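You operate a simulated robot arm through the tools that you are given. There is no shell and no other tool.

You are at the controls of a simulated robot arm. One attempt, no reset.

TASK
Put things in order on the top of the white shelf unit. At the end: the clear pickle press (jar) stands where the blue glass stood; the blue glass from the top of the white shelf unit stands where the blue travel cup stood; the blue travel cup stands where the blue tea caddy stood; the orange dish brush stands where the clear pickle press stood; the blue tea caddy stands on top of the red flat grill; whatever was shut is shut again. Leave all else as you found it, and nothing knocked over.

Only the result counts: the job must be done as asked and must still hold three seconds after the hand-in. Knocking over, shifting, dropping, spilling or breaking anything else fails it.

THE ROBOT
A 6-joint arm with a two-finger gripper, fixed in place. Base frame: the origin is at the foot of the arm, x ahead of it, y to its left, z up; the work surface is at about z = 0. Lengths are in m, angles in degrees, forces in N, time in s.
With the tool pointing down near the work surface it reaches from about 0.18 to 0.48 m from the base axis. Its first joint turns from -66.0 to 66.0 degrees. Payload 1.76 kg.
The TCP is the grasp point between the finger pads, 0.029 m short of the fingertips. In the tool frame z runs along the fingers and y along their closing line. Largest opening 0.082 m; the body of the gripper starts 0.058 m behind the TCP.
Orientation is told as [roll, pitch, yaw] about the base's x, y, z axes, in that order, counted from this pose: with the fingers straight down and closing along the base's y, the tool's x points along the base's -x, its y along +y and its z along -z.

THE INTERFACE
- The arm moves only by the tool arm_command. Its argument "deltas" is a list of rows, each an object of numbers (a shift or turn left out is 0, a gripper value left out holds the last): "x", "y", "z": the shift along the base's x, y, z in m; "wx", "wy", "wz": the turn, a rotation vector about the base's x, y, z in degrees; "hand": the opening, from 0 (shut) to 1 (fully open). In form: [{"x": .., "y": .., "z": .., "wx": .., "wy": .., "wz": .., "hand": ..}, ...]. A call has 1 to 20 rows; each row is the pose to reach, as a shift and turn from the pose commanded when the call began. Each row takes 0.2 s and may step no farther than 0.05 m and 8.6 degrees from the row before; otherwise, or with a gripper value out of range, the whole call is refused. A pose out of reach is approached as far as the arm can. The call stops where the force on the tool passes 40 N (or 10 N more than at its start, if that is more) or the arm is blocked; 0.2 s more then pass. The fingers move at their own pace and stop on an object; they squeeze with about 21 N. The grip force told is the motor's: it shows also when the fingers shut on nothing. Time passes only in rows, and 0.2 s behind the last, so rows that repeat a pose let the fingers close. The reply holds the time, the measured pose of the TCP, the force on the tool along the base axes, the opening and the grip force, in the units named above and with some noise, with the torque about the TCP (base axes, N m) and any sound that the robot's microphone picked up.
- Cameras (640 x 400 px; columns grow to the right, rows downward): "scene" is fixed at [0.0486, 0.3241, 0.4101]; the picture's right is [-0.88, -0.48, 0.00], its down [-0.34, 0.61, -0.71] and it looks along [0.35, -0.63, -0.70] (base axes); focal length 214 px, centre (320, 200). "wrist" rides on the gripper at [0.079, 0.004, -0.09] in the tool frame; the picture's right is [-0.05, 1.00, 0.00], its down [-0.71, -0.04, -0.71] and it looks along [-0.71, -0.04, 0.71] (tool axes); focal length 256 px, centre (320, 200). There is no depth. A picture from a camera that has moved, and an enlarged one, comes with that camera's place and axes in the base frame and with its lens. The place of the scene camera against the robot may be out by one fixed shift of up to 0.012 m in any direction.
- capture(camera): a new picture of that camera. It takes no simulated time.
- close_up(camera, box): a new picture of the part [left, top, right, bottom] of that camera's present view, enlarged. It takes no simulated time.
- sign_off(): hands the job in; it is judged then, once.

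Places have to be worked out from the pictures, the camera data and where the tool is seen. Open the gripper and draw the arm clear of the work before you hand the job in, unless the task says otherwise.

The tools are called after "Request:" as a command line: name --argument value ..., lists and objects as JSON in quotes. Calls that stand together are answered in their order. arm_command: Moves the arm, as the interface text tells. Its arguments: {"type":"object","properties":{"deltas":{"type":"array"}},"required":["deltas"]} The other tools are called the same way: capture (camera) takes a picture; close_up (camera, box) takes an enlarged picture of a part of a camera's view; sign_off () hands the job in.

At the start:

```text
t: 0.0
tcp_pos: [0.2869, 0.0709, 0.2599]
tcp_rot: [-0.1, 0.1, 0.0]
ft_force: [-0.5, 0.3, 0.1]
torque: [0.02, 0.03, 0.02]
grip_width: 0.0821
grip_force: 0.0
```

scene: 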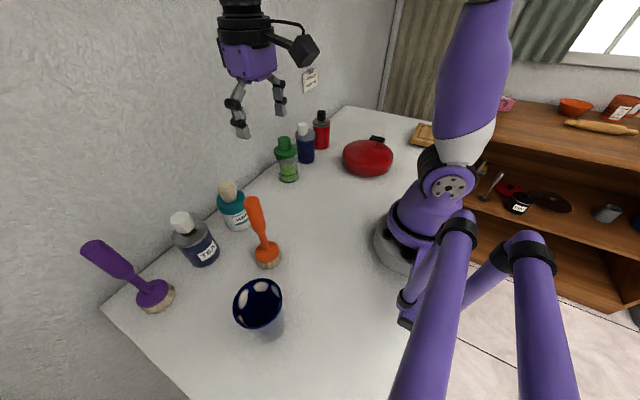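
wrist: 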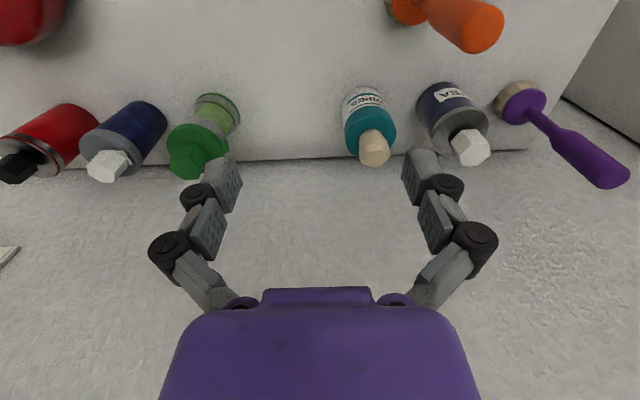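

I start by looking at the scene more closely to identify each object.

Request:
close_up --camera "scene" --box '[80, 160, 300, 340]'

Request:
close_up --camera "scene" --box '[250, 80, 450, 200]'

Request:
close_up --camera "wrist" --box '[0, 0, 640, 200]'

```text
2.22 times, centred on (190, 250) of scene
camera zoom: at [0.0486, 0.3241, 0.4101], right [-0.88, -0.48, 0.0], down [-0.34, 0.61, -0.71], along [0.35, -0.63, -0.7], focal length 477 px, centre (609, 89)
```

zoom: 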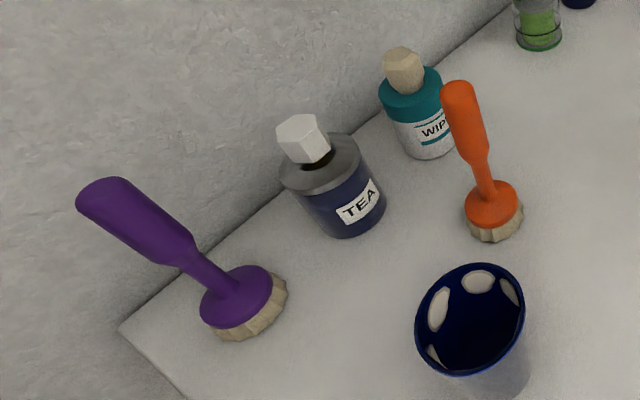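

```text
3.20 times, centred on (350, 140) of scene
camera zoom: at [0.0486, 0.3241, 0.4101], right [-0.88, -0.48, 0.0], down [-0.34, 0.61, -0.71], along [0.35, -0.63, -0.7], focal length 686 px, centre (224, 392)
```

zoom: 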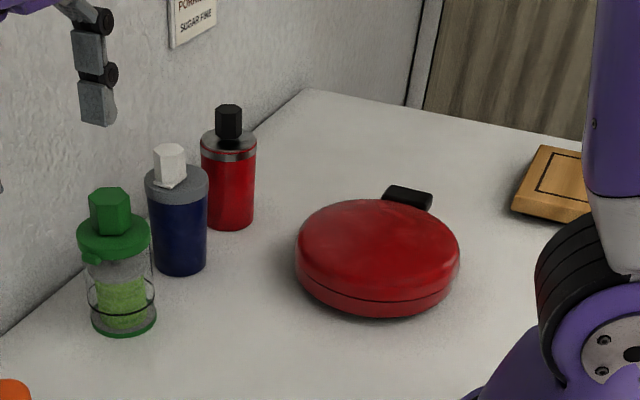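

```text
1.00 times, centred on (320, 100) of wrist (not enlarged: the box is as wide or as high as the picture)
camera zoom: at [0.2095, 0.0751, 0.3493], right [0.05, 1.0, 0.0], down [0.71, -0.04, 0.71], along [0.71, -0.04, -0.71], focal length 256 px, centre (320, 300)
```

zoom: 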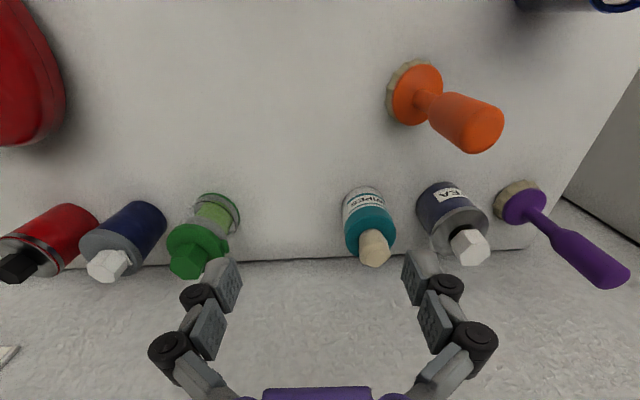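

The layout is clear: the pickle press has the green lid, the travel cup is blue with a white knob, the caddy is marked TEA, and the glass is the open blue one. I move to a look-out pose on the left to see the left-hand objects better.

Request:
arm_command --deltas '[{"x": -0.01, "y": 0.04, "z": 0.0}, {"x": -0.02, "y": 0.08, "z": 0.0}, {"x": -0.03, "y": 0.12, "z": 0.0}, {"x": -0.037, "y": 0.15, "z": 0.0}, {"x": -0.037, "y": 0.15, "z": 0.0}]'

```text
t: 1.2
tcp_pos: [0.2526, 0.2233, 0.2601]
tcp_rot: [0.1, 0.1, 0.1]
ft_force: [0.0, 0.6, 0.0]
torque: [0.01, 0.0, -0.01]
grip_width: 0.0818
grip_force: 0.1
```

The arm is at about (0.25, 0.22, 0.26) as commanded. I now take pictures from here.

Request:
capture --camera "wrist"

Request:
capture --camera "scene"

```text
taken
camera wrist: at [0.173, 0.2254, 0.3494], right [0.05, 1.0, 0.0], down [0.71, -0.04, 0.71], along [0.71, -0.04, -0.71], focal length 256 px, centre (320, 200)
```

wrist: 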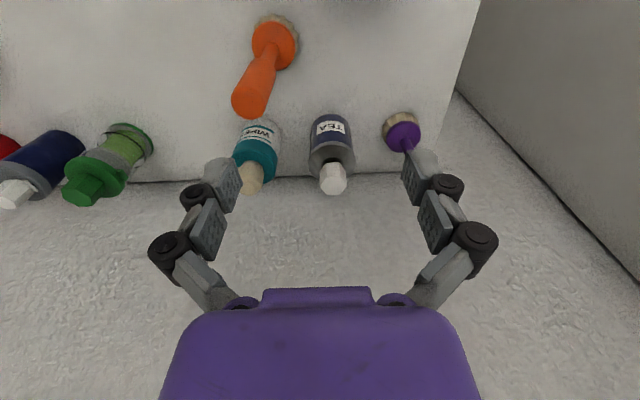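

```text
taken
```

scene: 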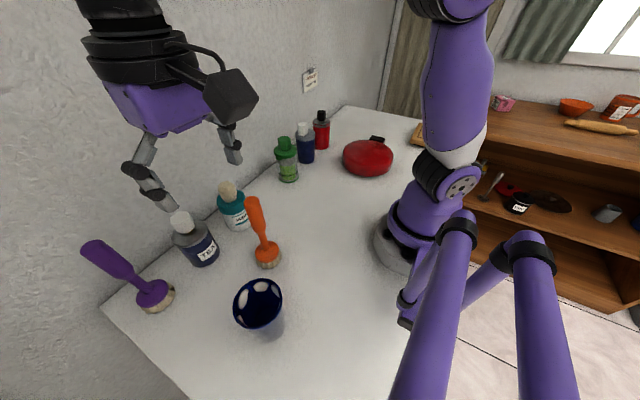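

The caddy, wipes, brush and purple brush are now in the wrist view. I enlarge for precise pixel readings.

Request:
close_up --camera "wrist" --box '[220, 10, 440, 200]'

Request:
close_up --camera "wrist" --box '[0, 100, 200, 225]'

Request:
close_up --camera "scene" --box '[150, 180, 310, 350]'

```text
2.11 times, centred on (330, 105) of wrist
camera zoom: at [0.173, 0.2254, 0.3494], right [0.05, 1.0, 0.0], down [0.71, -0.04, 0.71], along [0.71, -0.04, -0.71], focal length 539 px, centre (299, 400)
```

zoom: 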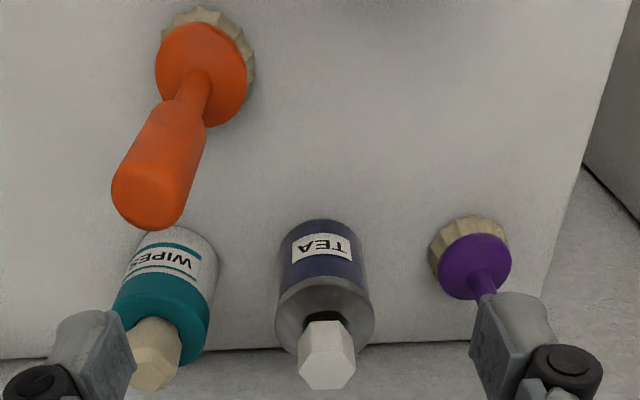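

```text
3.20 times, centred on (100, 162) of wrist
camera zoom: at [0.173, 0.2254, 0.3494], right [0.05, 1.0, 0.0], down [0.71, -0.04, 0.71], along [0.71, -0.04, -0.71], focal length 819 px, centre (1024, 320)
```

zoom: 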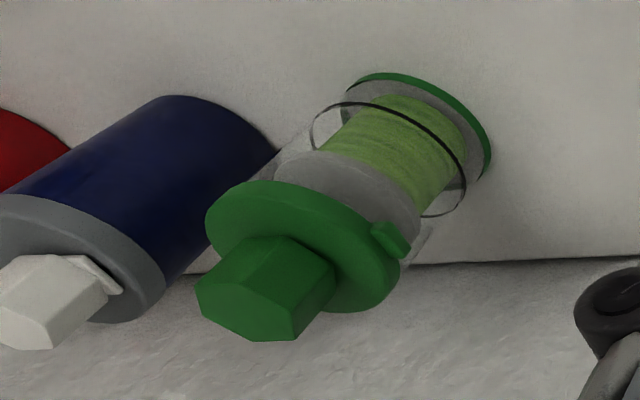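

```text
2.35 times, centred on (230, 265) of scene
camera zoom: at [0.0486, 0.3241, 0.4101], right [-0.88, -0.48, 0.0], down [-0.34, 0.61, -0.71], along [0.35, -0.63, -0.7], focal length 505 px, centre (532, 47)
```

zoom: 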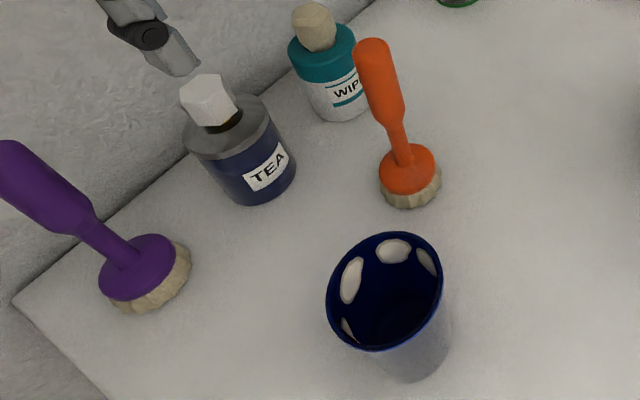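

From the wrist view I judge the caddy centre near (0.377, 0.231), the orange brush near (0.248, 0.171), upright with its tip at z≈0.17, and the pickle press near (0.376, -0.082). The glass is out of view, so I turn the tool and look toward it.

Request:
arm_command --deltas '[{"x": -0.015, "y": -0.005, "wz": 8.3}, {"x": -0.03, "y": -0.01, "wz": 16.6}, {"x": -0.045, "y": -0.016, "wz": 25}, {"x": -0.06, "y": -0.021, "wz": 33.3}, {"x": -0.076, "y": -0.026, "wz": 41.6}, {"x": -0.0916, "y": -0.032, "wz": 50}, {"x": -0.0916, "y": -0.032, "wz": 50}]'

Request:
capture --camera "wrist"

```text
t: 2.8
tcp_pos: [0.1593, 0.1897, 0.2608]
tcp_rot: [0.0, 0.0, 50.1]
ft_force: [0.2, 0.5, 0.9]
torque: [-0.02, 0.02, 0.0]
grip_width: 0.0819
grip_force: 0.0
```

```text
taken
camera wrist: at [0.106, 0.1302, 0.3496], right [-0.73, 0.68, 0.0], down [0.48, 0.52, 0.71], along [0.48, 0.52, -0.71], focal length 256 px, centre (320, 200)
```

wrist: 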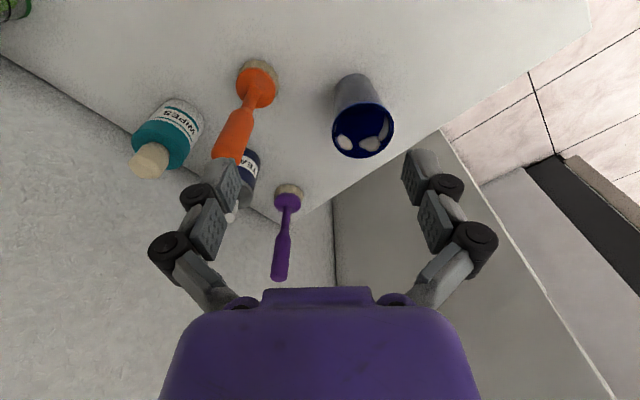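

The glass is in view now; I enlarge it and the brush.

Request:
close_up --camera "wrist" --box '[220, 40, 420, 165]'

Request:
close_up --camera "scene" --box '[220, 260, 310, 350]'

```text
3.20 times, centred on (320, 102) of wrist
camera zoom: at [0.106, 0.1302, 0.3496], right [-0.73, 0.68, 0.0], down [0.48, 0.52, 0.71], along [0.48, 0.52, -0.71], focal length 819 px, centre (320, 512)
```

zoom: 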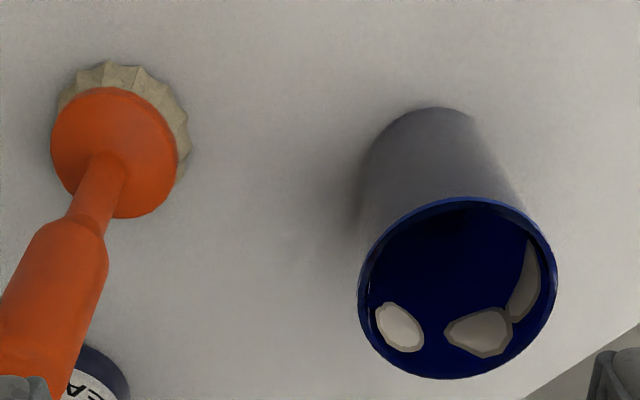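

```text
4.44 times, centred on (265, 305) of scene
camera zoom: at [0.0486, 0.3241, 0.4101], right [-0.88, -0.48, 0.0], down [-0.34, 0.61, -0.71], along [0.35, -0.63, -0.7], focal length 953 px, centre (564, -267)
```

zoom: 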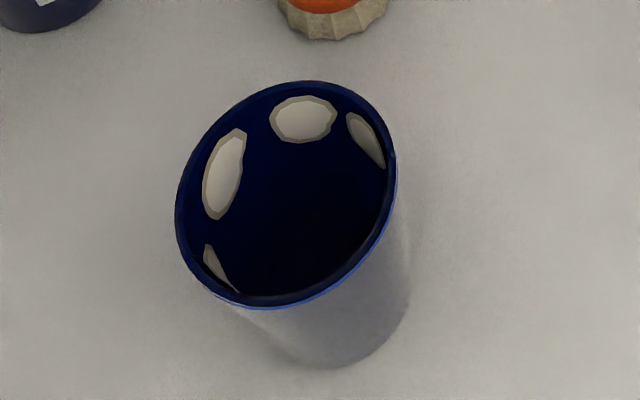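

Glass centre comes out near (0.167, 0.266), rim about 0.067 wide and 0.1 high. Next I look at the right side: travel cup, pickle press and grill.

Request:
arm_command --deltas '[{"x": 0.02, "y": -0.0276, "wz": -7.92}, {"x": 0.04, "y": -0.0552, "wz": -15.83}, {"x": 0.055, "y": -0.0829, "wz": -23.75}, {"x": 0.065, "y": -0.1105, "wz": -31.67}, {"x": 0.07, "y": -0.1381, "wz": -39.58}, {"x": 0.075, "y": -0.1657, "wz": -47.5}, {"x": 0.075, "y": -0.1934, "wz": -55.4}, {"x": 0.07, "y": -0.221, "wz": -63.3}, {"x": 0.06, "y": -0.2486, "wz": -71.25}, {"x": 0.05, "y": -0.2762, "wz": -79.2}, {"x": 0.04, "y": -0.3039, "wz": -87.1}, {"x": 0.029, "y": -0.3315, "wz": -95}, {"x": 0.029, "y": -0.3315, "wz": -95}]'

Request:
capture --camera "wrist"

Request:
capture --camera "scene"

```text
t: 5.6
tcp_pos: [0.1892, -0.1422, 0.2598]
tcp_rot: [0.0, 0.0, -45.1]
ft_force: [-0.3, -0.4, 0.8]
torque: [0.02, 0.01, 0.01]
grip_width: 0.082
grip_force: 0.0
```

```text
taken
camera wrist: at [0.1366, -0.0839, 0.3494], right [0.74, 0.67, 0.0], down [0.47, -0.53, 0.71], along [0.47, -0.53, -0.71], focal length 256 px, centre (320, 200)
```

wrist: 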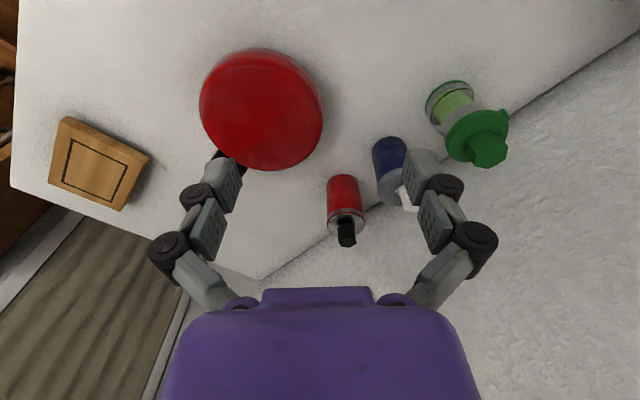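

```text
taken
```

scene: 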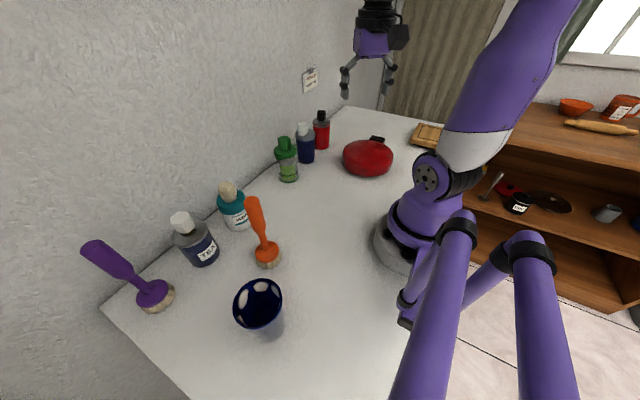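

I enlarge the grill and the three bottles for exact readings.

Request:
close_up --camera "wrist" --box '[180, 30, 350, 190]'

Request:
close_up --camera "wrist" --box '[310, 60, 530, 260]'

Request:
close_up --camera "scene" --box '[330, 125, 410, 190]'

```text
2.50 times, centred on (265, 110) of wrist
camera zoom: at [0.1366, -0.0839, 0.3494], right [0.74, 0.67, 0.0], down [0.47, -0.53, 0.71], along [0.47, -0.53, -0.71], focal length 640 px, centre (458, 425)
```

zoom: 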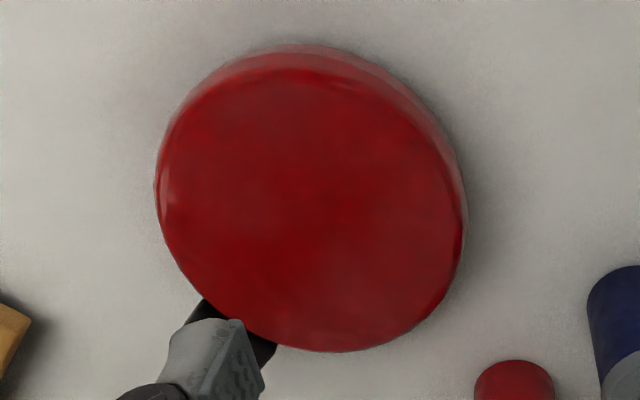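

```text
2.00 times, centred on (420, 160) of wrist
camera zoom: at [0.1366, -0.0839, 0.3494], right [0.74, 0.67, 0.0], down [0.47, -0.53, 0.71], along [0.47, -0.53, -0.71], focal length 512 px, centre (120, 280)
```

zoom: 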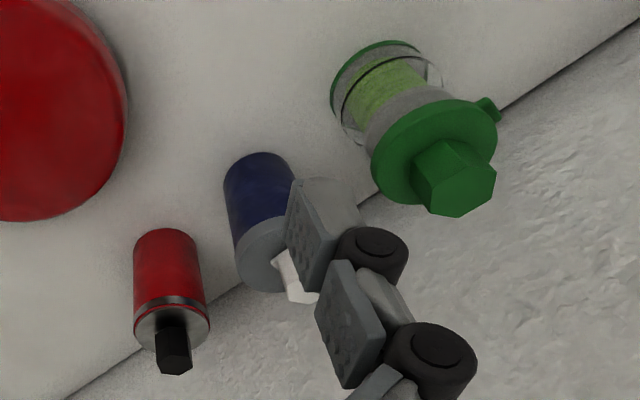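

```text
6.15 times, centred on (370, 158) of scene
camera zoom: at [0.0486, 0.3241, 0.4101], right [-0.88, -0.48, 0.0], down [-0.34, 0.61, -0.71], along [0.35, -0.63, -0.7], focal length 1320 px, centre (12, 462)
```

zoom: 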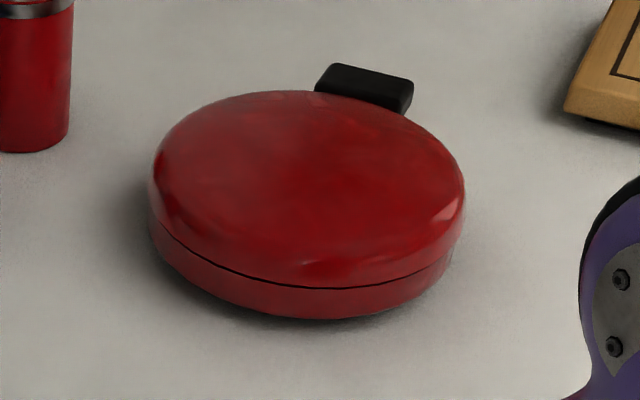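

Readings: travel cup about (0.378, -0.184), red bottle (0.38, -0.284), pickle press (0.377, -0.081), grill top centre about (0.183, -0.246) with radius near 0.07. I now go above the tea caddy, staying high, to check alignment.

Request:
arm_command --deltas '[{"x": 0.017, "y": 0.0337, "wz": 6.95}, {"x": 0.034, "y": 0.0675, "wz": 13.9}, {"x": 0.051, "y": 0.1012, "wz": 20.9}, {"x": 0.068, "y": 0.1349, "wz": 27.8}, {"x": 0.085, "y": 0.1686, "wz": 34.8}, {"x": 0.102, "y": 0.2024, "wz": 41.7}, {"x": 0.119, "y": 0.2361, "wz": 48.7}, {"x": 0.136, "y": 0.2698, "wz": 55.6}, {"x": 0.152, "y": 0.3035, "wz": 62.6}, {"x": 0.169, "y": 0.3373, "wz": 69.5}, {"x": 0.1865, "y": 0.371, "z": -0.02, "wz": 76.5}, {"x": 0.1865, "y": 0.371, "z": -0.05, "wz": 76.5}, {"x": 0.1865, "y": 0.371, "z": -0.05, "wz": 76.5}]'

Request:
capture --camera "wrist"

Request:
capture --camera "scene"

```text
t: 8.4
tcp_pos: [0.3739, 0.2286, 0.2089]
tcp_rot: [0.1, 0.0, 31.5]
ft_force: [-1.2, 0.6, -0.5]
torque: [-0.01, 0.02, 0.0]
grip_width: 0.082
grip_force: 0.1
out of reach, approached as far as the arm can: row 11
```

```text
taken
camera wrist: at [0.3048, 0.1904, 0.2972], right [-0.48, 0.88, 0.0], down [0.62, 0.34, 0.71], along [0.62, 0.34, -0.71], focal length 256 px, centre (320, 200)
```

wrist: 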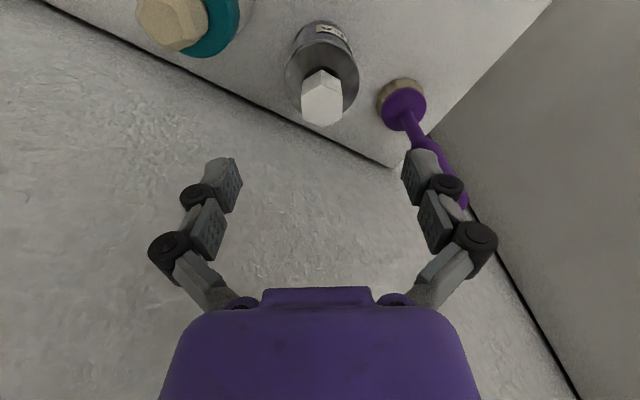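

```text
taken
```

scene: 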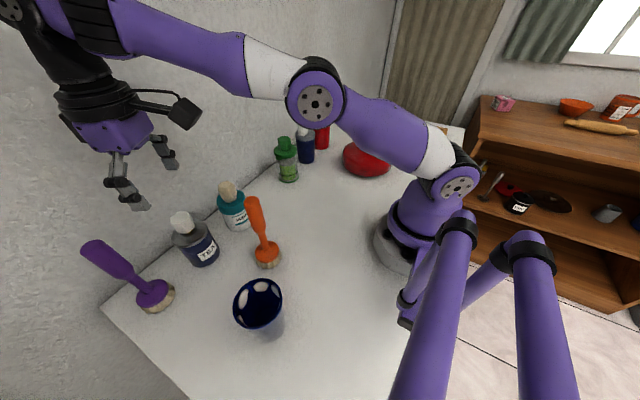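

I enlarge the caddy in the wrist view to refine its centre.

Request:
close_up --camera "wrist" --box '[250, 0, 450, 140]'

```text
2.86 times, centred on (350, 70) of wrist
camera zoom: at [0.3048, 0.1904, 0.2972], right [-0.48, 0.88, 0.0], down [0.62, 0.34, 0.71], along [0.62, 0.34, -0.71], focal length 731 px, centre (234, 571)
```

zoom: 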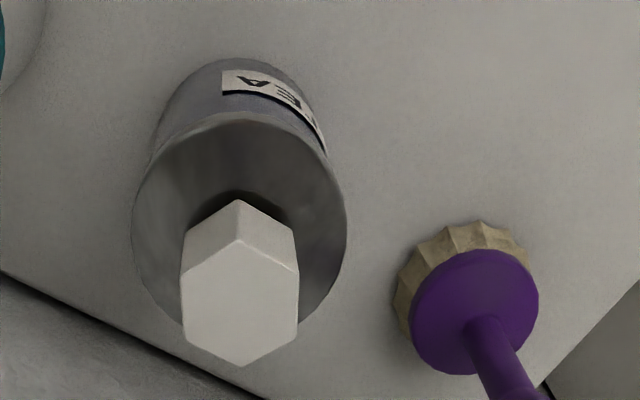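

The lid centre, base and knob readings put the caddy at about (0.3745, 0.231), with the knob top near z 0.12–0.125. The TCP is almost over it, so I descend with open fingers to z≈0.074, leaving room for the knob under the palm, and check before closing.

Request:
arm_command --deltas '[{"x": 0.0005, "y": 0.002, "z": -0.03}, {"x": 0.0005, "y": 0.002, "z": -0.06}, {"x": 0.0005, "y": 0.002, "z": -0.085}, {"x": 0.0005, "y": 0.002, "z": -0.105}, {"x": 0.0005, "y": 0.002, "z": -0.12}, {"x": 0.0005, "y": 0.002, "z": -0.134}, {"x": 0.0005, "y": 0.002, "z": -0.134}]'

Request:
capture --camera "wrist"

Request:
capture --camera "scene"

```text
t: 10.0
tcp_pos: [0.376, 0.2309, 0.0771]
tcp_rot: [0.0, -0.1, 31.5]
ft_force: [-0.6, 0.2, 0.2]
torque: [-0.01, 0.03, 0.02]
grip_width: 0.0819
grip_force: 0.0
```

```text
taken
camera wrist: at [0.3066, 0.1925, 0.1653], right [-0.48, 0.88, 0.0], down [0.62, 0.34, 0.71], along [0.62, 0.34, -0.71], focal length 256 px, centre (320, 200)
```

wrist: 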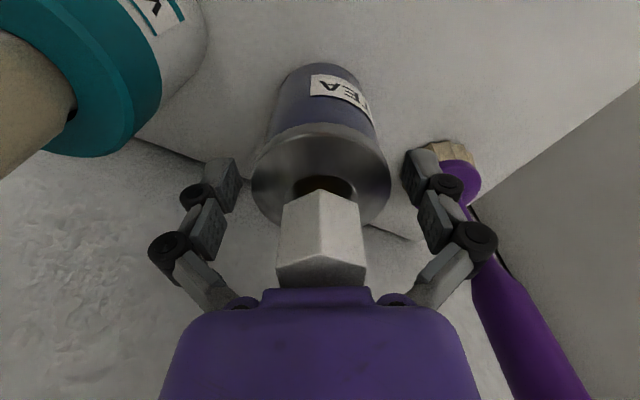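

```text
taken
```

scene: 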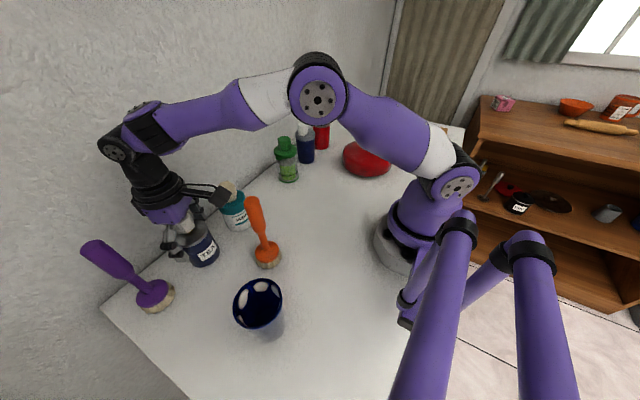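

The lid sits centred between the pads with no contact force. I enlarge to check finger height relative to the lid and the palm clearance.

Request:
close_up --camera "wrist" --box '[180, 40, 480, 300]'

Request:
close_up --camera "scene" --box '[120, 160, 280, 290]'

```text
1.54 times, centred on (330, 170) of wrist
camera zoom: at [0.3066, 0.1925, 0.1653], right [-0.48, 0.88, 0.0], down [0.62, 0.34, 0.71], along [0.62, 0.34, -0.71], focal length 394 px, centre (305, 246)
```

zoom: 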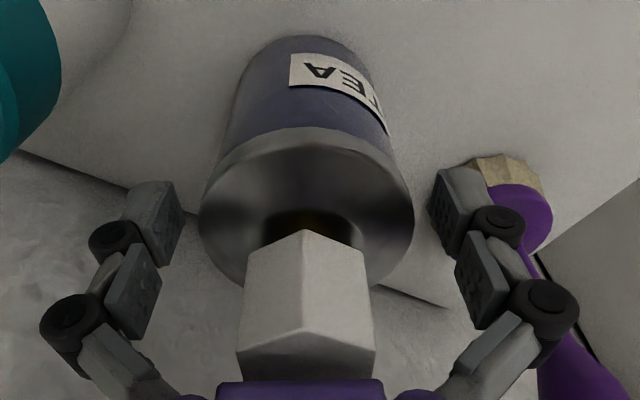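

```text
3.08 times, centred on (200, 225) of scene
camera zoom: at [0.0486, 0.3241, 0.4101], right [-0.88, -0.48, 0.0], down [-0.34, 0.61, -0.71], along [0.35, -0.63, -0.7], focal length 660 px, centre (689, 123)
```

zoom: 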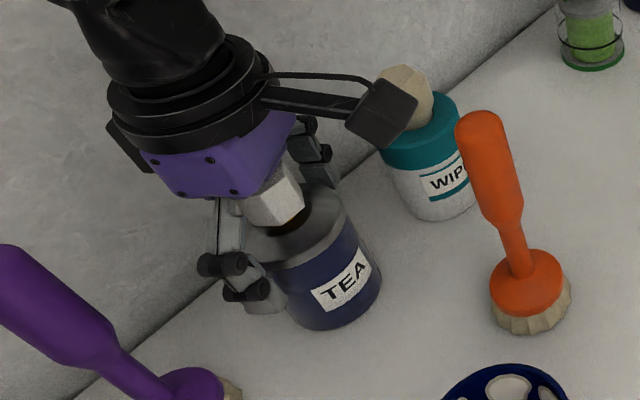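

The pads straddle the caddy at the lower lid and body with the knob just clear of the palm. I close the fingers here.

Request:
arm_command --deltas '[{"hand": 0.78}, {"hand": 0.7}, {"hand": 0.5}, {"hand": 0.0}, {"hand": 0.0}]'

Request:
close_up --camera "wrist" --box '[180, 40, 480, 300]'

Request:
close_up --camera "scene" --box '[120, 160, 280, 290]'

```text
t: 11.2
tcp_pos: [0.376, 0.2318, 0.0755]
tcp_rot: [0.0, 0.0, 31.5]
ft_force: [-1.4, 0.2, 5.8]
torque: [-0.03, 0.07, 0.02]
grip_width: 0.0585
grip_force: 21.1
```

```text
1.54 times, centred on (330, 170) of wrist
camera zoom: at [0.3067, 0.1925, 0.1657], right [-0.48, 0.88, 0.0], down [0.62, 0.34, 0.71], along [0.62, 0.34, -0.71], focal length 394 px, centre (305, 246)
```

zoom: 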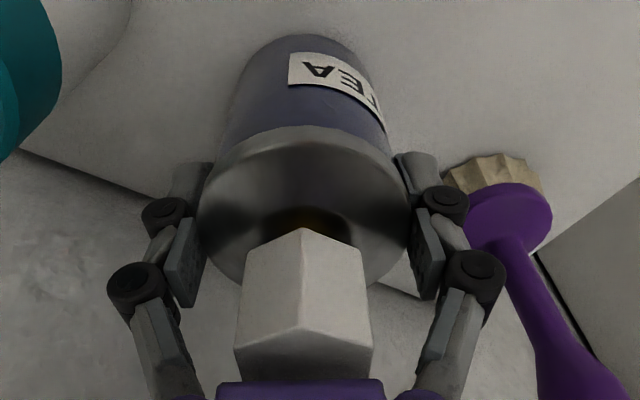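

```text
3.08 times, centred on (200, 225) of scene
camera zoom: at [0.0486, 0.3241, 0.4101], right [-0.88, -0.48, 0.0], down [-0.34, 0.61, -0.71], along [0.35, -0.63, -0.7], focal length 660 px, centre (689, 123)
```

zoom: 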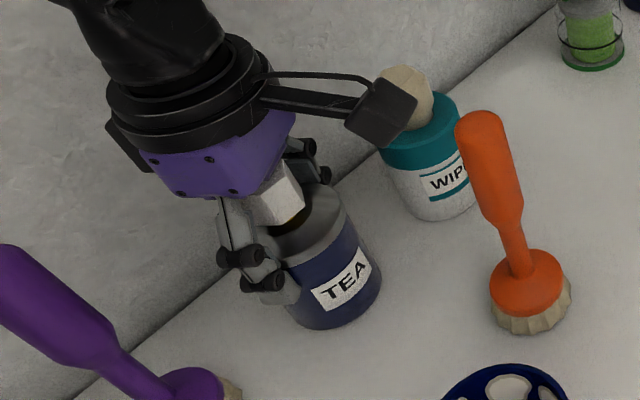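

The fingers hold the caddy at a 0.0585 m width. I lift just 12 mm to check that lid and body rise together.

Request:
arm_command --deltas '[{"z": 0.004}, {"z": 0.008}, {"z": 0.012}, {"z": 0.012}]'

Request:
close_up --camera "scene" --box '[120, 160, 280, 290]'

Request:
close_up --camera "wrist" --box '[180, 40, 480, 300]'

```text
t: 12.2
tcp_pos: [0.3754, 0.2312, 0.0888]
tcp_rot: [0.0, 0.0, 31.6]
ft_force: [-0.2, 0.2, -2.0]
torque: [0.02, -0.01, 0.02]
grip_width: 0.0587
grip_force: 20.9
```

```text
3.08 times, centred on (200, 225) of scene
camera zoom: at [0.0486, 0.3241, 0.4101], right [-0.88, -0.48, 0.0], down [-0.34, 0.61, -0.71], along [0.35, -0.63, -0.7], focal length 660 px, centre (689, 123)
```

zoom: 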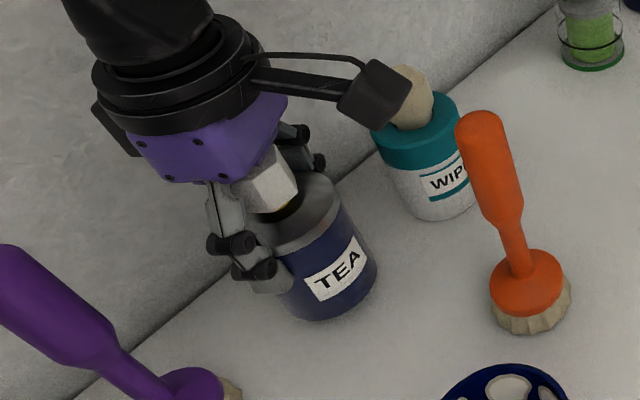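

```text
1.54 times, centred on (330, 170) of wrist
camera zoom: at [0.3064, 0.1921, 0.1776], right [-0.48, 0.88, 0.0], down [0.62, 0.34, 0.71], along [0.62, 0.34, -0.71], focal length 394 px, centre (305, 246)
```

zoom: 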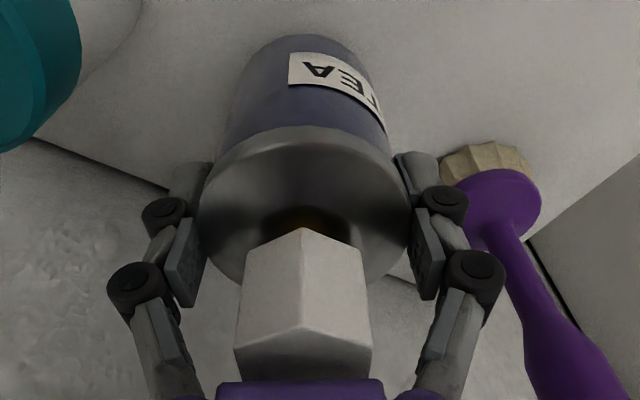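

The whole caddy rises as one piece, weighing about 2 N. I lift it to z≈0.205 and carry it between wipes and brush, rising as I come inward, over to a point high above the grill.

Request:
arm_command --deltas '[{"z": 0.03}, {"z": 0.06}, {"z": 0.09}, {"z": 0.117}, {"x": -0.02, "y": -0.032, "z": 0.125, "wz": -5}, {"x": -0.04, "y": -0.064, "z": 0.14, "wz": -12}, {"x": -0.06, "y": -0.096, "z": 0.155, "wz": -20}, {"x": -0.075, "y": -0.125, "z": 0.17, "wz": -28}, {"x": -0.085, "y": -0.16, "z": 0.17, "wz": -36}, {"x": -0.095, "y": -0.195, "z": 0.17, "wz": -43}, {"x": -0.105, "y": -0.231, "z": 0.17, "wz": -50}, {"x": -0.118, "y": -0.268, "z": 0.17, "wz": -57}, {"x": -0.131, "y": -0.305, "z": 0.17, "wz": -63}, {"x": -0.144, "y": -0.342, "z": 0.17, "wz": -69}, {"x": -0.157, "y": -0.379, "z": 0.17, "wz": -74}, {"x": -0.169, "y": -0.412, "z": 0.17, "wz": -79}, {"x": -0.18, "y": -0.445, "z": 0.17, "wz": -82}, {"x": -0.192, "y": -0.477, "z": 0.17, "wz": -85}, {"x": -0.192, "y": -0.477, "z": 0.17, "wz": -85}]'

Request:
capture --camera "wrist"

Request:
capture --camera "scene"

```text
t: 16.2
tcp_pos: [0.1838, -0.2478, 0.2581]
tcp_rot: [-0.1, -0.1, -53.5]
ft_force: [0.6, 0.2, -1.6]
torque: [0.03, 0.0, -0.03]
grip_width: 0.0586
grip_force: 21.7
```

```text
taken
camera wrist: at [0.1405, -0.1811, 0.3472], right [0.83, 0.55, 0.0], down [0.39, -0.59, 0.71], along [0.39, -0.59, -0.71], focal length 256 px, centre (320, 200)
```

wrist: 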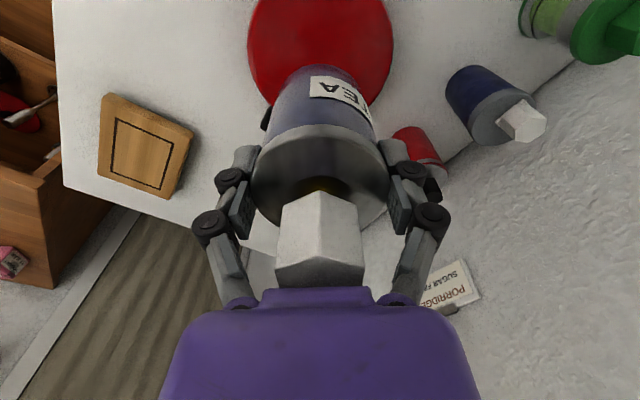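

```text
taken
```

scene: 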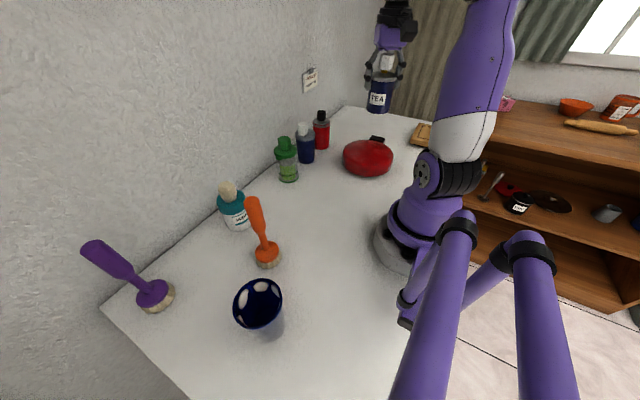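

The caddy is held steady over the grill. I enlarge this view to refine the grill's centre before lowering.

Request:
close_up --camera "wrist" --box '[220, 0, 420, 140]'

Request:
close_up --camera "scene" --box '[320, 50, 430, 190]'

```text
2.86 times, centred on (320, 70) of wrist
camera zoom: at [0.1405, -0.1811, 0.3472], right [0.83, 0.55, 0.0], down [0.39, -0.59, 0.71], along [0.39, -0.59, -0.71], focal length 731 px, centre (320, 571)
```

zoom: 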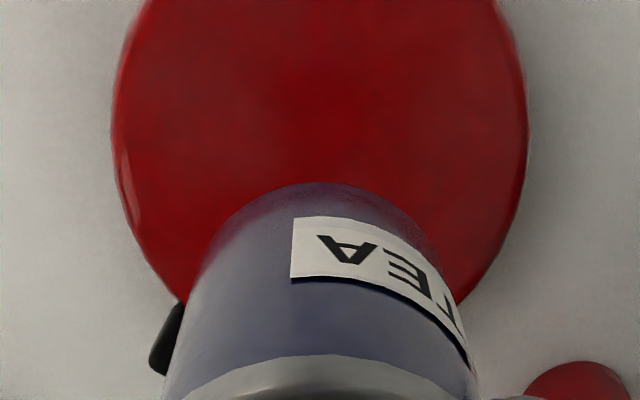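

```text
2.86 times, centred on (375, 120) of scene
camera zoom: at [0.0486, 0.3241, 0.4101], right [-0.88, -0.48, 0.0], down [-0.34, 0.61, -0.71], along [0.35, -0.63, -0.7], focal length 613 px, centre (163, 429)
```

zoom: 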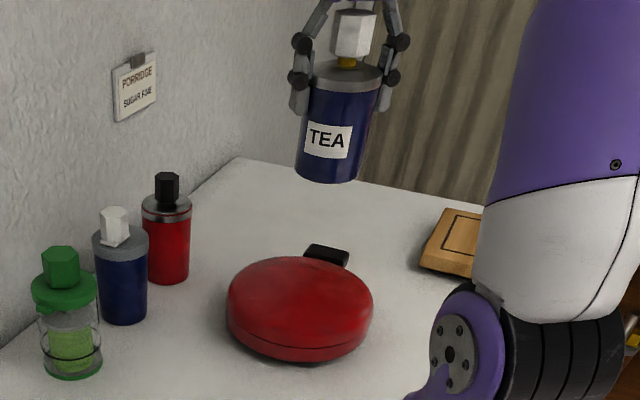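

The grill centre comes out near (0.190, -0.256), about 1 cm farther out than the TCP. I shift that way and lower the caddy to roughly 2 cm above the expected top.

Request:
arm_command --deltas '[{"x": 0.003, "y": -0.005, "z": -0.02}, {"x": 0.0066, "y": -0.01, "z": -0.04}, {"x": 0.0066, "y": -0.01, "z": -0.065}, {"x": 0.0066, "y": -0.01, "z": -0.09}, {"x": 0.0066, "y": -0.01, "z": -0.11}, {"x": 0.0066, "y": -0.01, "z": -0.11}]'

Request:
close_up --camera "scene" --box '[320, 90, 430, 190]'

Request:
capture --camera "wrist"

```text
t: 17.6
tcp_pos: [0.1908, -0.2562, 0.1472]
tcp_rot: [-0.1, 0.0, -53.5]
ft_force: [0.8, -0.3, -1.3]
torque: [-0.01, 0.01, 0.03]
grip_width: 0.0586
grip_force: 21.3
```

```text
4.00 times, centred on (375, 140) of scene
camera zoom: at [0.0486, 0.3241, 0.4101], right [-0.88, -0.48, 0.0], down [-0.34, 0.61, -0.71], along [0.35, -0.63, -0.7], focal length 858 px, centre (100, 440)
```

zoom: 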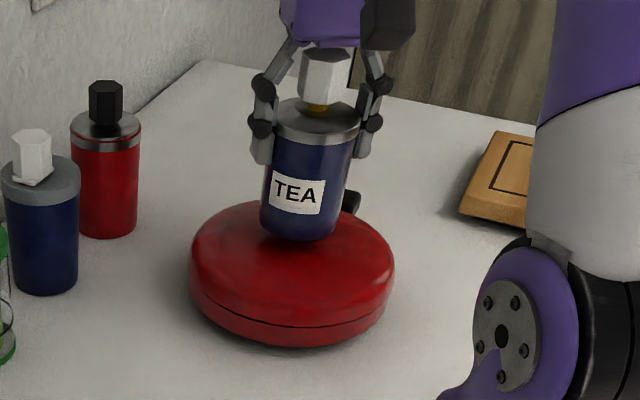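

```text
taken
camera wrist: at [0.1472, -0.1904, 0.2357], right [0.83, 0.55, 0.0], down [0.39, -0.59, 0.71], along [0.39, -0.59, -0.71], focal length 256 px, centre (320, 200)
```

wrist: 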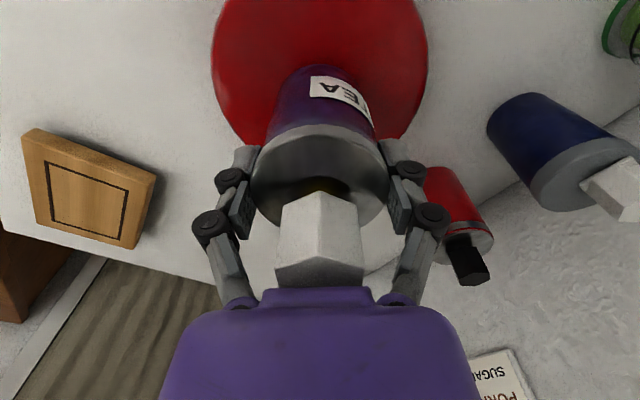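

The caddy hangs centred over the grill with about 2–3 cm to go. I lower gently in small steps and watch the vertical force.

Request:
arm_command --deltas '[{"z": -0.005}, {"z": -0.01}, {"z": -0.014}, {"z": -0.017}, {"z": -0.017}]'

Request:
close_up --camera "scene" --box '[320, 90, 430, 190]'

```text
t: 18.8
tcp_pos: [0.1903, -0.256, 0.1315]
tcp_rot: [-0.1, -0.2, -53.5]
ft_force: [0.6, -1.4, 14.1]
torque: [-0.05, -0.07, 0.06]
grip_width: 0.059
grip_force: 21.2
```

```text
4.00 times, centred on (375, 140) of scene
camera zoom: at [0.0486, 0.3241, 0.4101], right [-0.88, -0.48, 0.0], down [-0.34, 0.61, -0.71], along [0.35, -0.63, -0.7], focal length 858 px, centre (100, 440)
```

zoom: 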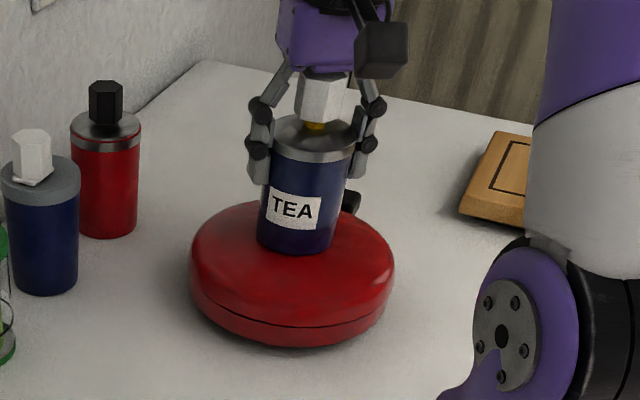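

Contact: 14 N upward at TCP z≈0.1315, so the grill top is about z 0.057. I ease up a little to relax the push before opening.

Request:
arm_command --deltas '[{"z": 0.001}, {"z": 0.002}, {"z": 0.002}]'

```text
t: 19.6
tcp_pos: [0.1896, -0.255, 0.1336]
tcp_rot: [-0.1, 0.1, -53.6]
ft_force: [0.2, 0.3, -1.7]
torque: [0.0, -0.05, -0.05]
grip_width: 0.0586
grip_force: 20.9
```

Now it hangs free again; I lower 1 mm to touch, then open the fingers slowly.

Request:
arm_command --deltas '[{"z": -0.0012}, {"z": -0.0012}]'

```text
t: 20.2
tcp_pos: [0.19, -0.2552, 0.132]
tcp_rot: [0.0, 0.0, -53.5]
ft_force: [-0.5, 0.1, -0.6]
torque: [0.02, 0.0, -0.02]
grip_width: 0.0587
grip_force: 21.0
```

Force is near zero, so the caddy's weight rests on the grill. I open the fingers gradually.

Request:
arm_command --deltas '[{"hand": 0.74}, {"hand": 0.78}, {"hand": 0.85}, {"hand": 1.0}, {"hand": 1.0}]'

Request:
close_up --camera "scene" --box '[320, 90, 430, 190]'

Request:
capture --camera "wrist"

```text
t: 21.4
tcp_pos: [0.1901, -0.2561, 0.1307]
tcp_rot: [0.0, 0.0, -53.5]
ft_force: [-1.1, -0.4, -0.4]
torque: [0.02, -0.03, 0.01]
grip_width: 0.0819
grip_force: 0.0
```

```text
4.00 times, centred on (375, 140) of scene
camera zoom: at [0.0486, 0.3241, 0.4101], right [-0.88, -0.48, 0.0], down [-0.34, 0.61, -0.71], along [0.35, -0.63, -0.7], focal length 858 px, centre (100, 440)
```

zoom: 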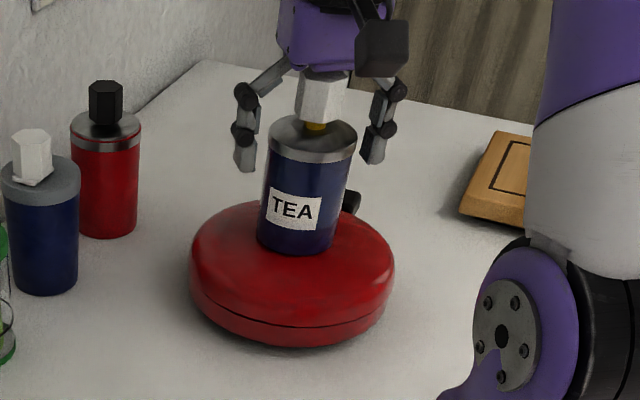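

```text
taken
camera wrist: at [0.147, -0.1899, 0.2209], right [0.83, 0.55, 0.0], down [0.39, -0.59, 0.71], along [0.39, -0.59, -0.71], focal length 256 px, centre (320, 200)
```

wrist: 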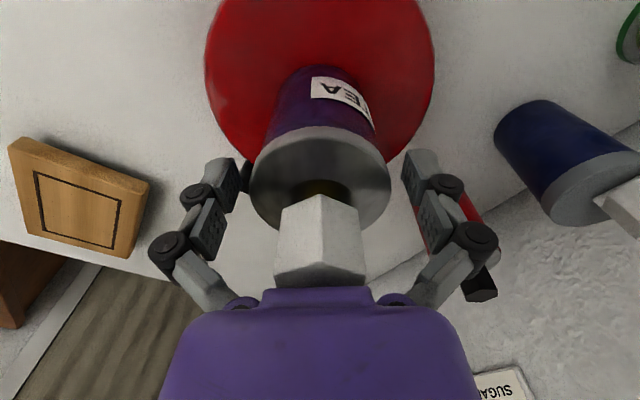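

The caddy stands on the grill, released. I lift straight up until the fingers clear its knob, then move toward the travel cup.

Request:
arm_command --deltas '[{"z": 0.03}, {"z": 0.065}, {"z": 0.1}, {"z": 0.13}, {"x": 0.034, "y": 0.013, "z": 0.13, "wz": 4}, {"x": 0.07, "y": 0.028, "z": 0.12, "wz": 10}, {"x": 0.107, "y": 0.042, "z": 0.11, "wz": 16}, {"x": 0.144, "y": 0.057, "z": 0.095, "wz": 22}, {"x": 0.18, "y": 0.0725, "z": 0.082, "wz": 27.2}, {"x": 0.18, "y": 0.0725, "z": 0.082, "wz": 27.2}]'

Request:
capture --camera "wrist"

Request:
capture --camera "scene"

```text
t: 23.6
tcp_pos: [0.3684, -0.1846, 0.2144]
tcp_rot: [0.1, 0.1, -26.2]
ft_force: [0.2, -0.2, 0.0]
torque: [0.0, 0.0, -0.03]
grip_width: 0.0819
grip_force: 0.0
```

```text
taken
camera wrist: at [0.3011, -0.1465, 0.3026], right [0.49, 0.87, 0.0], down [0.62, -0.35, 0.71], along [0.62, -0.35, -0.71], focal length 256 px, centre (320, 200)
```

wrist: 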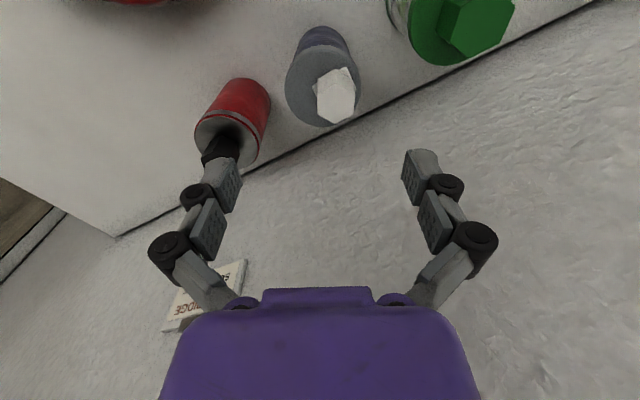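

```text
taken
```

scene: 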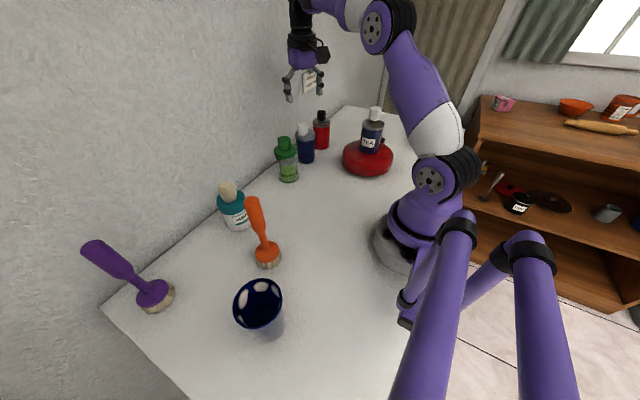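

I enlarge the travel cup in this view to pin its centre and height.

Request:
close_up --camera "wrist" --box '[200, 0, 420, 150]'

Request:
close_up --camera "scene" --box '[260, 90, 410, 190]'

```text
2.67 times, centred on (310, 75) of wrist
camera zoom: at [0.3011, -0.1465, 0.3026], right [0.49, 0.87, 0.0], down [0.62, -0.35, 0.71], along [0.62, -0.35, -0.71], focal length 683 px, centre (347, 533)
```

zoom: 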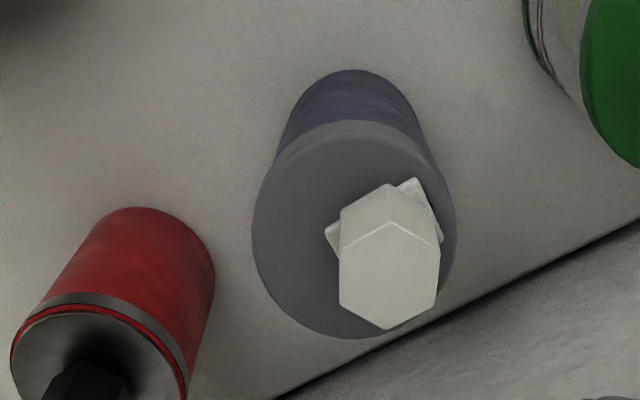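

```text
4.00 times, centred on (335, 140) of scene
camera zoom: at [0.0486, 0.3241, 0.4101], right [-0.88, -0.48, 0.0], down [-0.34, 0.61, -0.71], along [0.35, -0.63, -0.7], focal length 858 px, centre (260, 440)
```

zoom: 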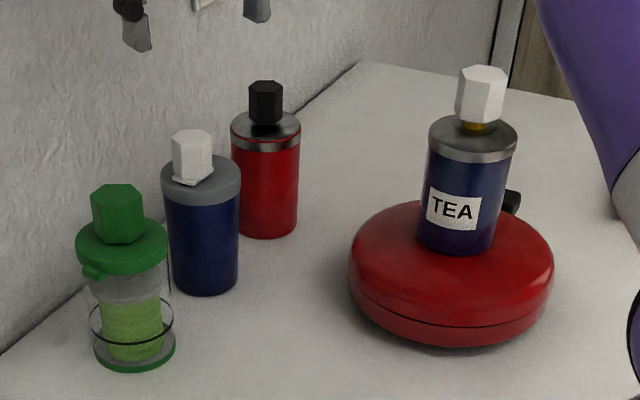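

The travel cup's lid (about 0.062 wide) is centred near (0.375, -0.185), with the knob top near z 0.12. I shift 5 mm outward and descend to the same grasp height as before.

Request:
arm_command --deltas '[{"x": 0.0055, "y": -0.0005, "z": -0.03}, {"x": 0.0055, "y": -0.0005, "z": -0.06}, {"x": 0.0055, "y": -0.0005, "z": -0.085}, {"x": 0.0055, "y": -0.0005, "z": -0.105}, {"x": 0.0055, "y": -0.0005, "z": -0.122}, {"x": 0.0055, "y": -0.0005, "z": -0.139}, {"x": 0.0055, "y": -0.0005, "z": -0.139}]'

Request:
capture --camera "wrist"

Request:
close_up --camera "scene" --box '[260, 80, 410, 190]'

```text
t: 25.2
tcp_pos: [0.3766, -0.1829, 0.0756]
tcp_rot: [0.0, 0.0, -26.4]
ft_force: [0.3, -0.3, -0.4]
torque: [-0.01, 0.01, 0.02]
grip_width: 0.0821
grip_force: 0.0
```

```text
taken
camera wrist: at [0.3073, -0.1451, 0.1637], right [0.49, 0.87, 0.0], down [0.62, -0.35, 0.71], along [0.62, -0.35, -0.71], focal length 256 px, centre (320, 200)
```

wrist: 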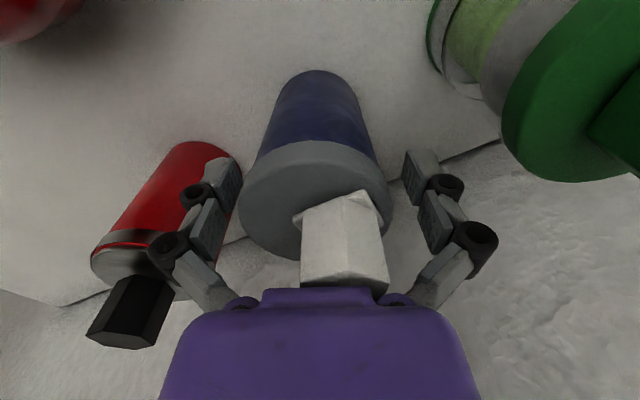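

```text
3.64 times, centred on (335, 135) of scene
camera zoom: at [0.0486, 0.3241, 0.4101], right [-0.88, -0.48, 0.0], down [-0.34, 0.61, -0.71], along [0.35, -0.63, -0.7], focal length 780 px, centre (266, 436)
```

zoom: 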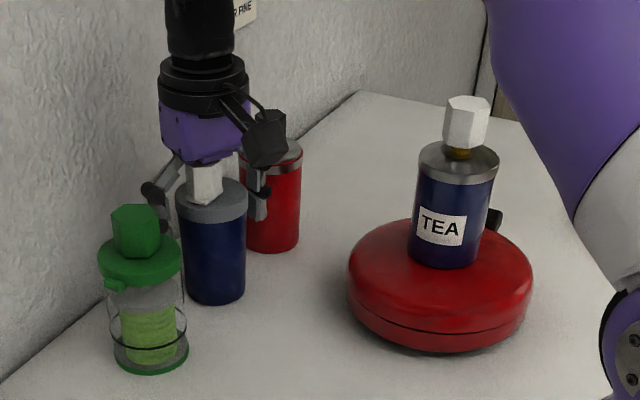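

The cup's lid is centred between the fingers. I close on it.

Request:
arm_command --deltas '[{"hand": 0.82}, {"hand": 0.75}, {"hand": 0.6}, {"hand": 0.0}, {"hand": 0.0}]'

Request:
capture --camera "wrist"

```text
t: 26.4
tcp_pos: [0.3756, -0.1836, 0.0766]
tcp_rot: [0.0, -0.1, -26.4]
ft_force: [-0.7, 2.3, 10.3]
torque: [-0.08, 0.12, -0.03]
grip_width: 0.0595
grip_force: 20.9
```

```text
taken
camera wrist: at [0.3074, -0.1451, 0.1643], right [0.49, 0.87, 0.0], down [0.62, -0.35, 0.71], along [0.62, -0.35, -0.71], focal length 256 px, centre (320, 200)
```

wrist: 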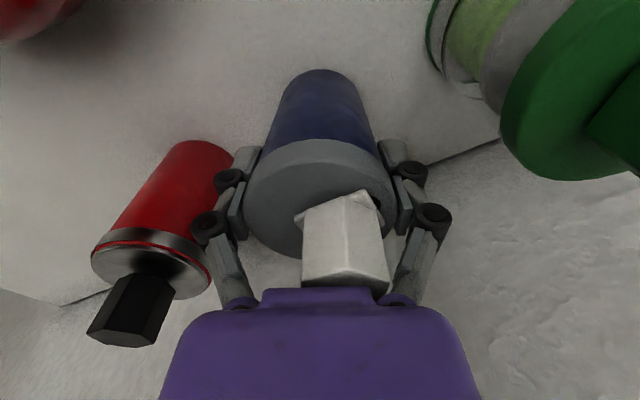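

Gripped at 0.0595 m. I lift 12 mm to check that cup and lid come up together.

Request:
arm_command --deltas '[{"z": 0.004}, {"z": 0.008}, {"z": 0.012}, {"z": 0.012}]'

Request:
close_up --camera "scene" --box '[260, 80, 410, 190]'

Request:
capture --camera "wrist"

```text
t: 27.4
tcp_pos: [0.3758, -0.1851, 0.0861]
tcp_rot: [-0.1, 0.1, -26.3]
ft_force: [0.2, 0.3, -0.4]
torque: [0.03, 0.0, 0.02]
grip_width: 0.0596
grip_force: 21.4
```

```text
3.64 times, centred on (335, 135) of scene
camera zoom: at [0.0486, 0.3241, 0.4101], right [-0.88, -0.48, 0.0], down [-0.34, 0.61, -0.71], along [0.35, -0.63, -0.7], focal length 780 px, centre (266, 436)
```

zoom: 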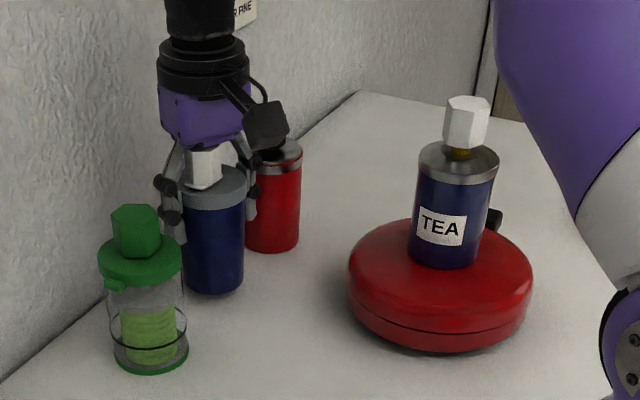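

```text
taken
camera wrist: at [0.3074, -0.1461, 0.1763], right [0.49, 0.87, 0.0], down [0.62, -0.35, 0.71], along [0.62, -0.35, -0.71], focal length 256 px, centre (320, 200)
```

wrist: 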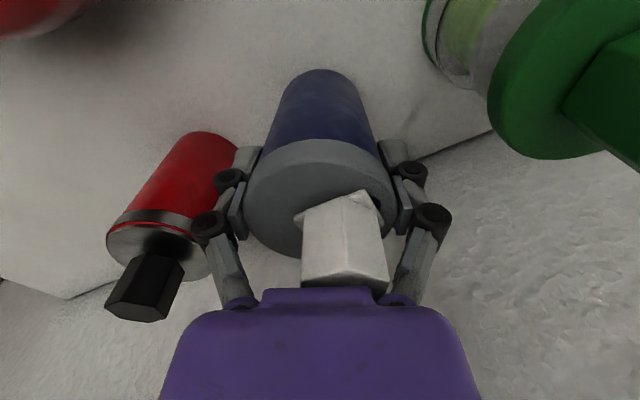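

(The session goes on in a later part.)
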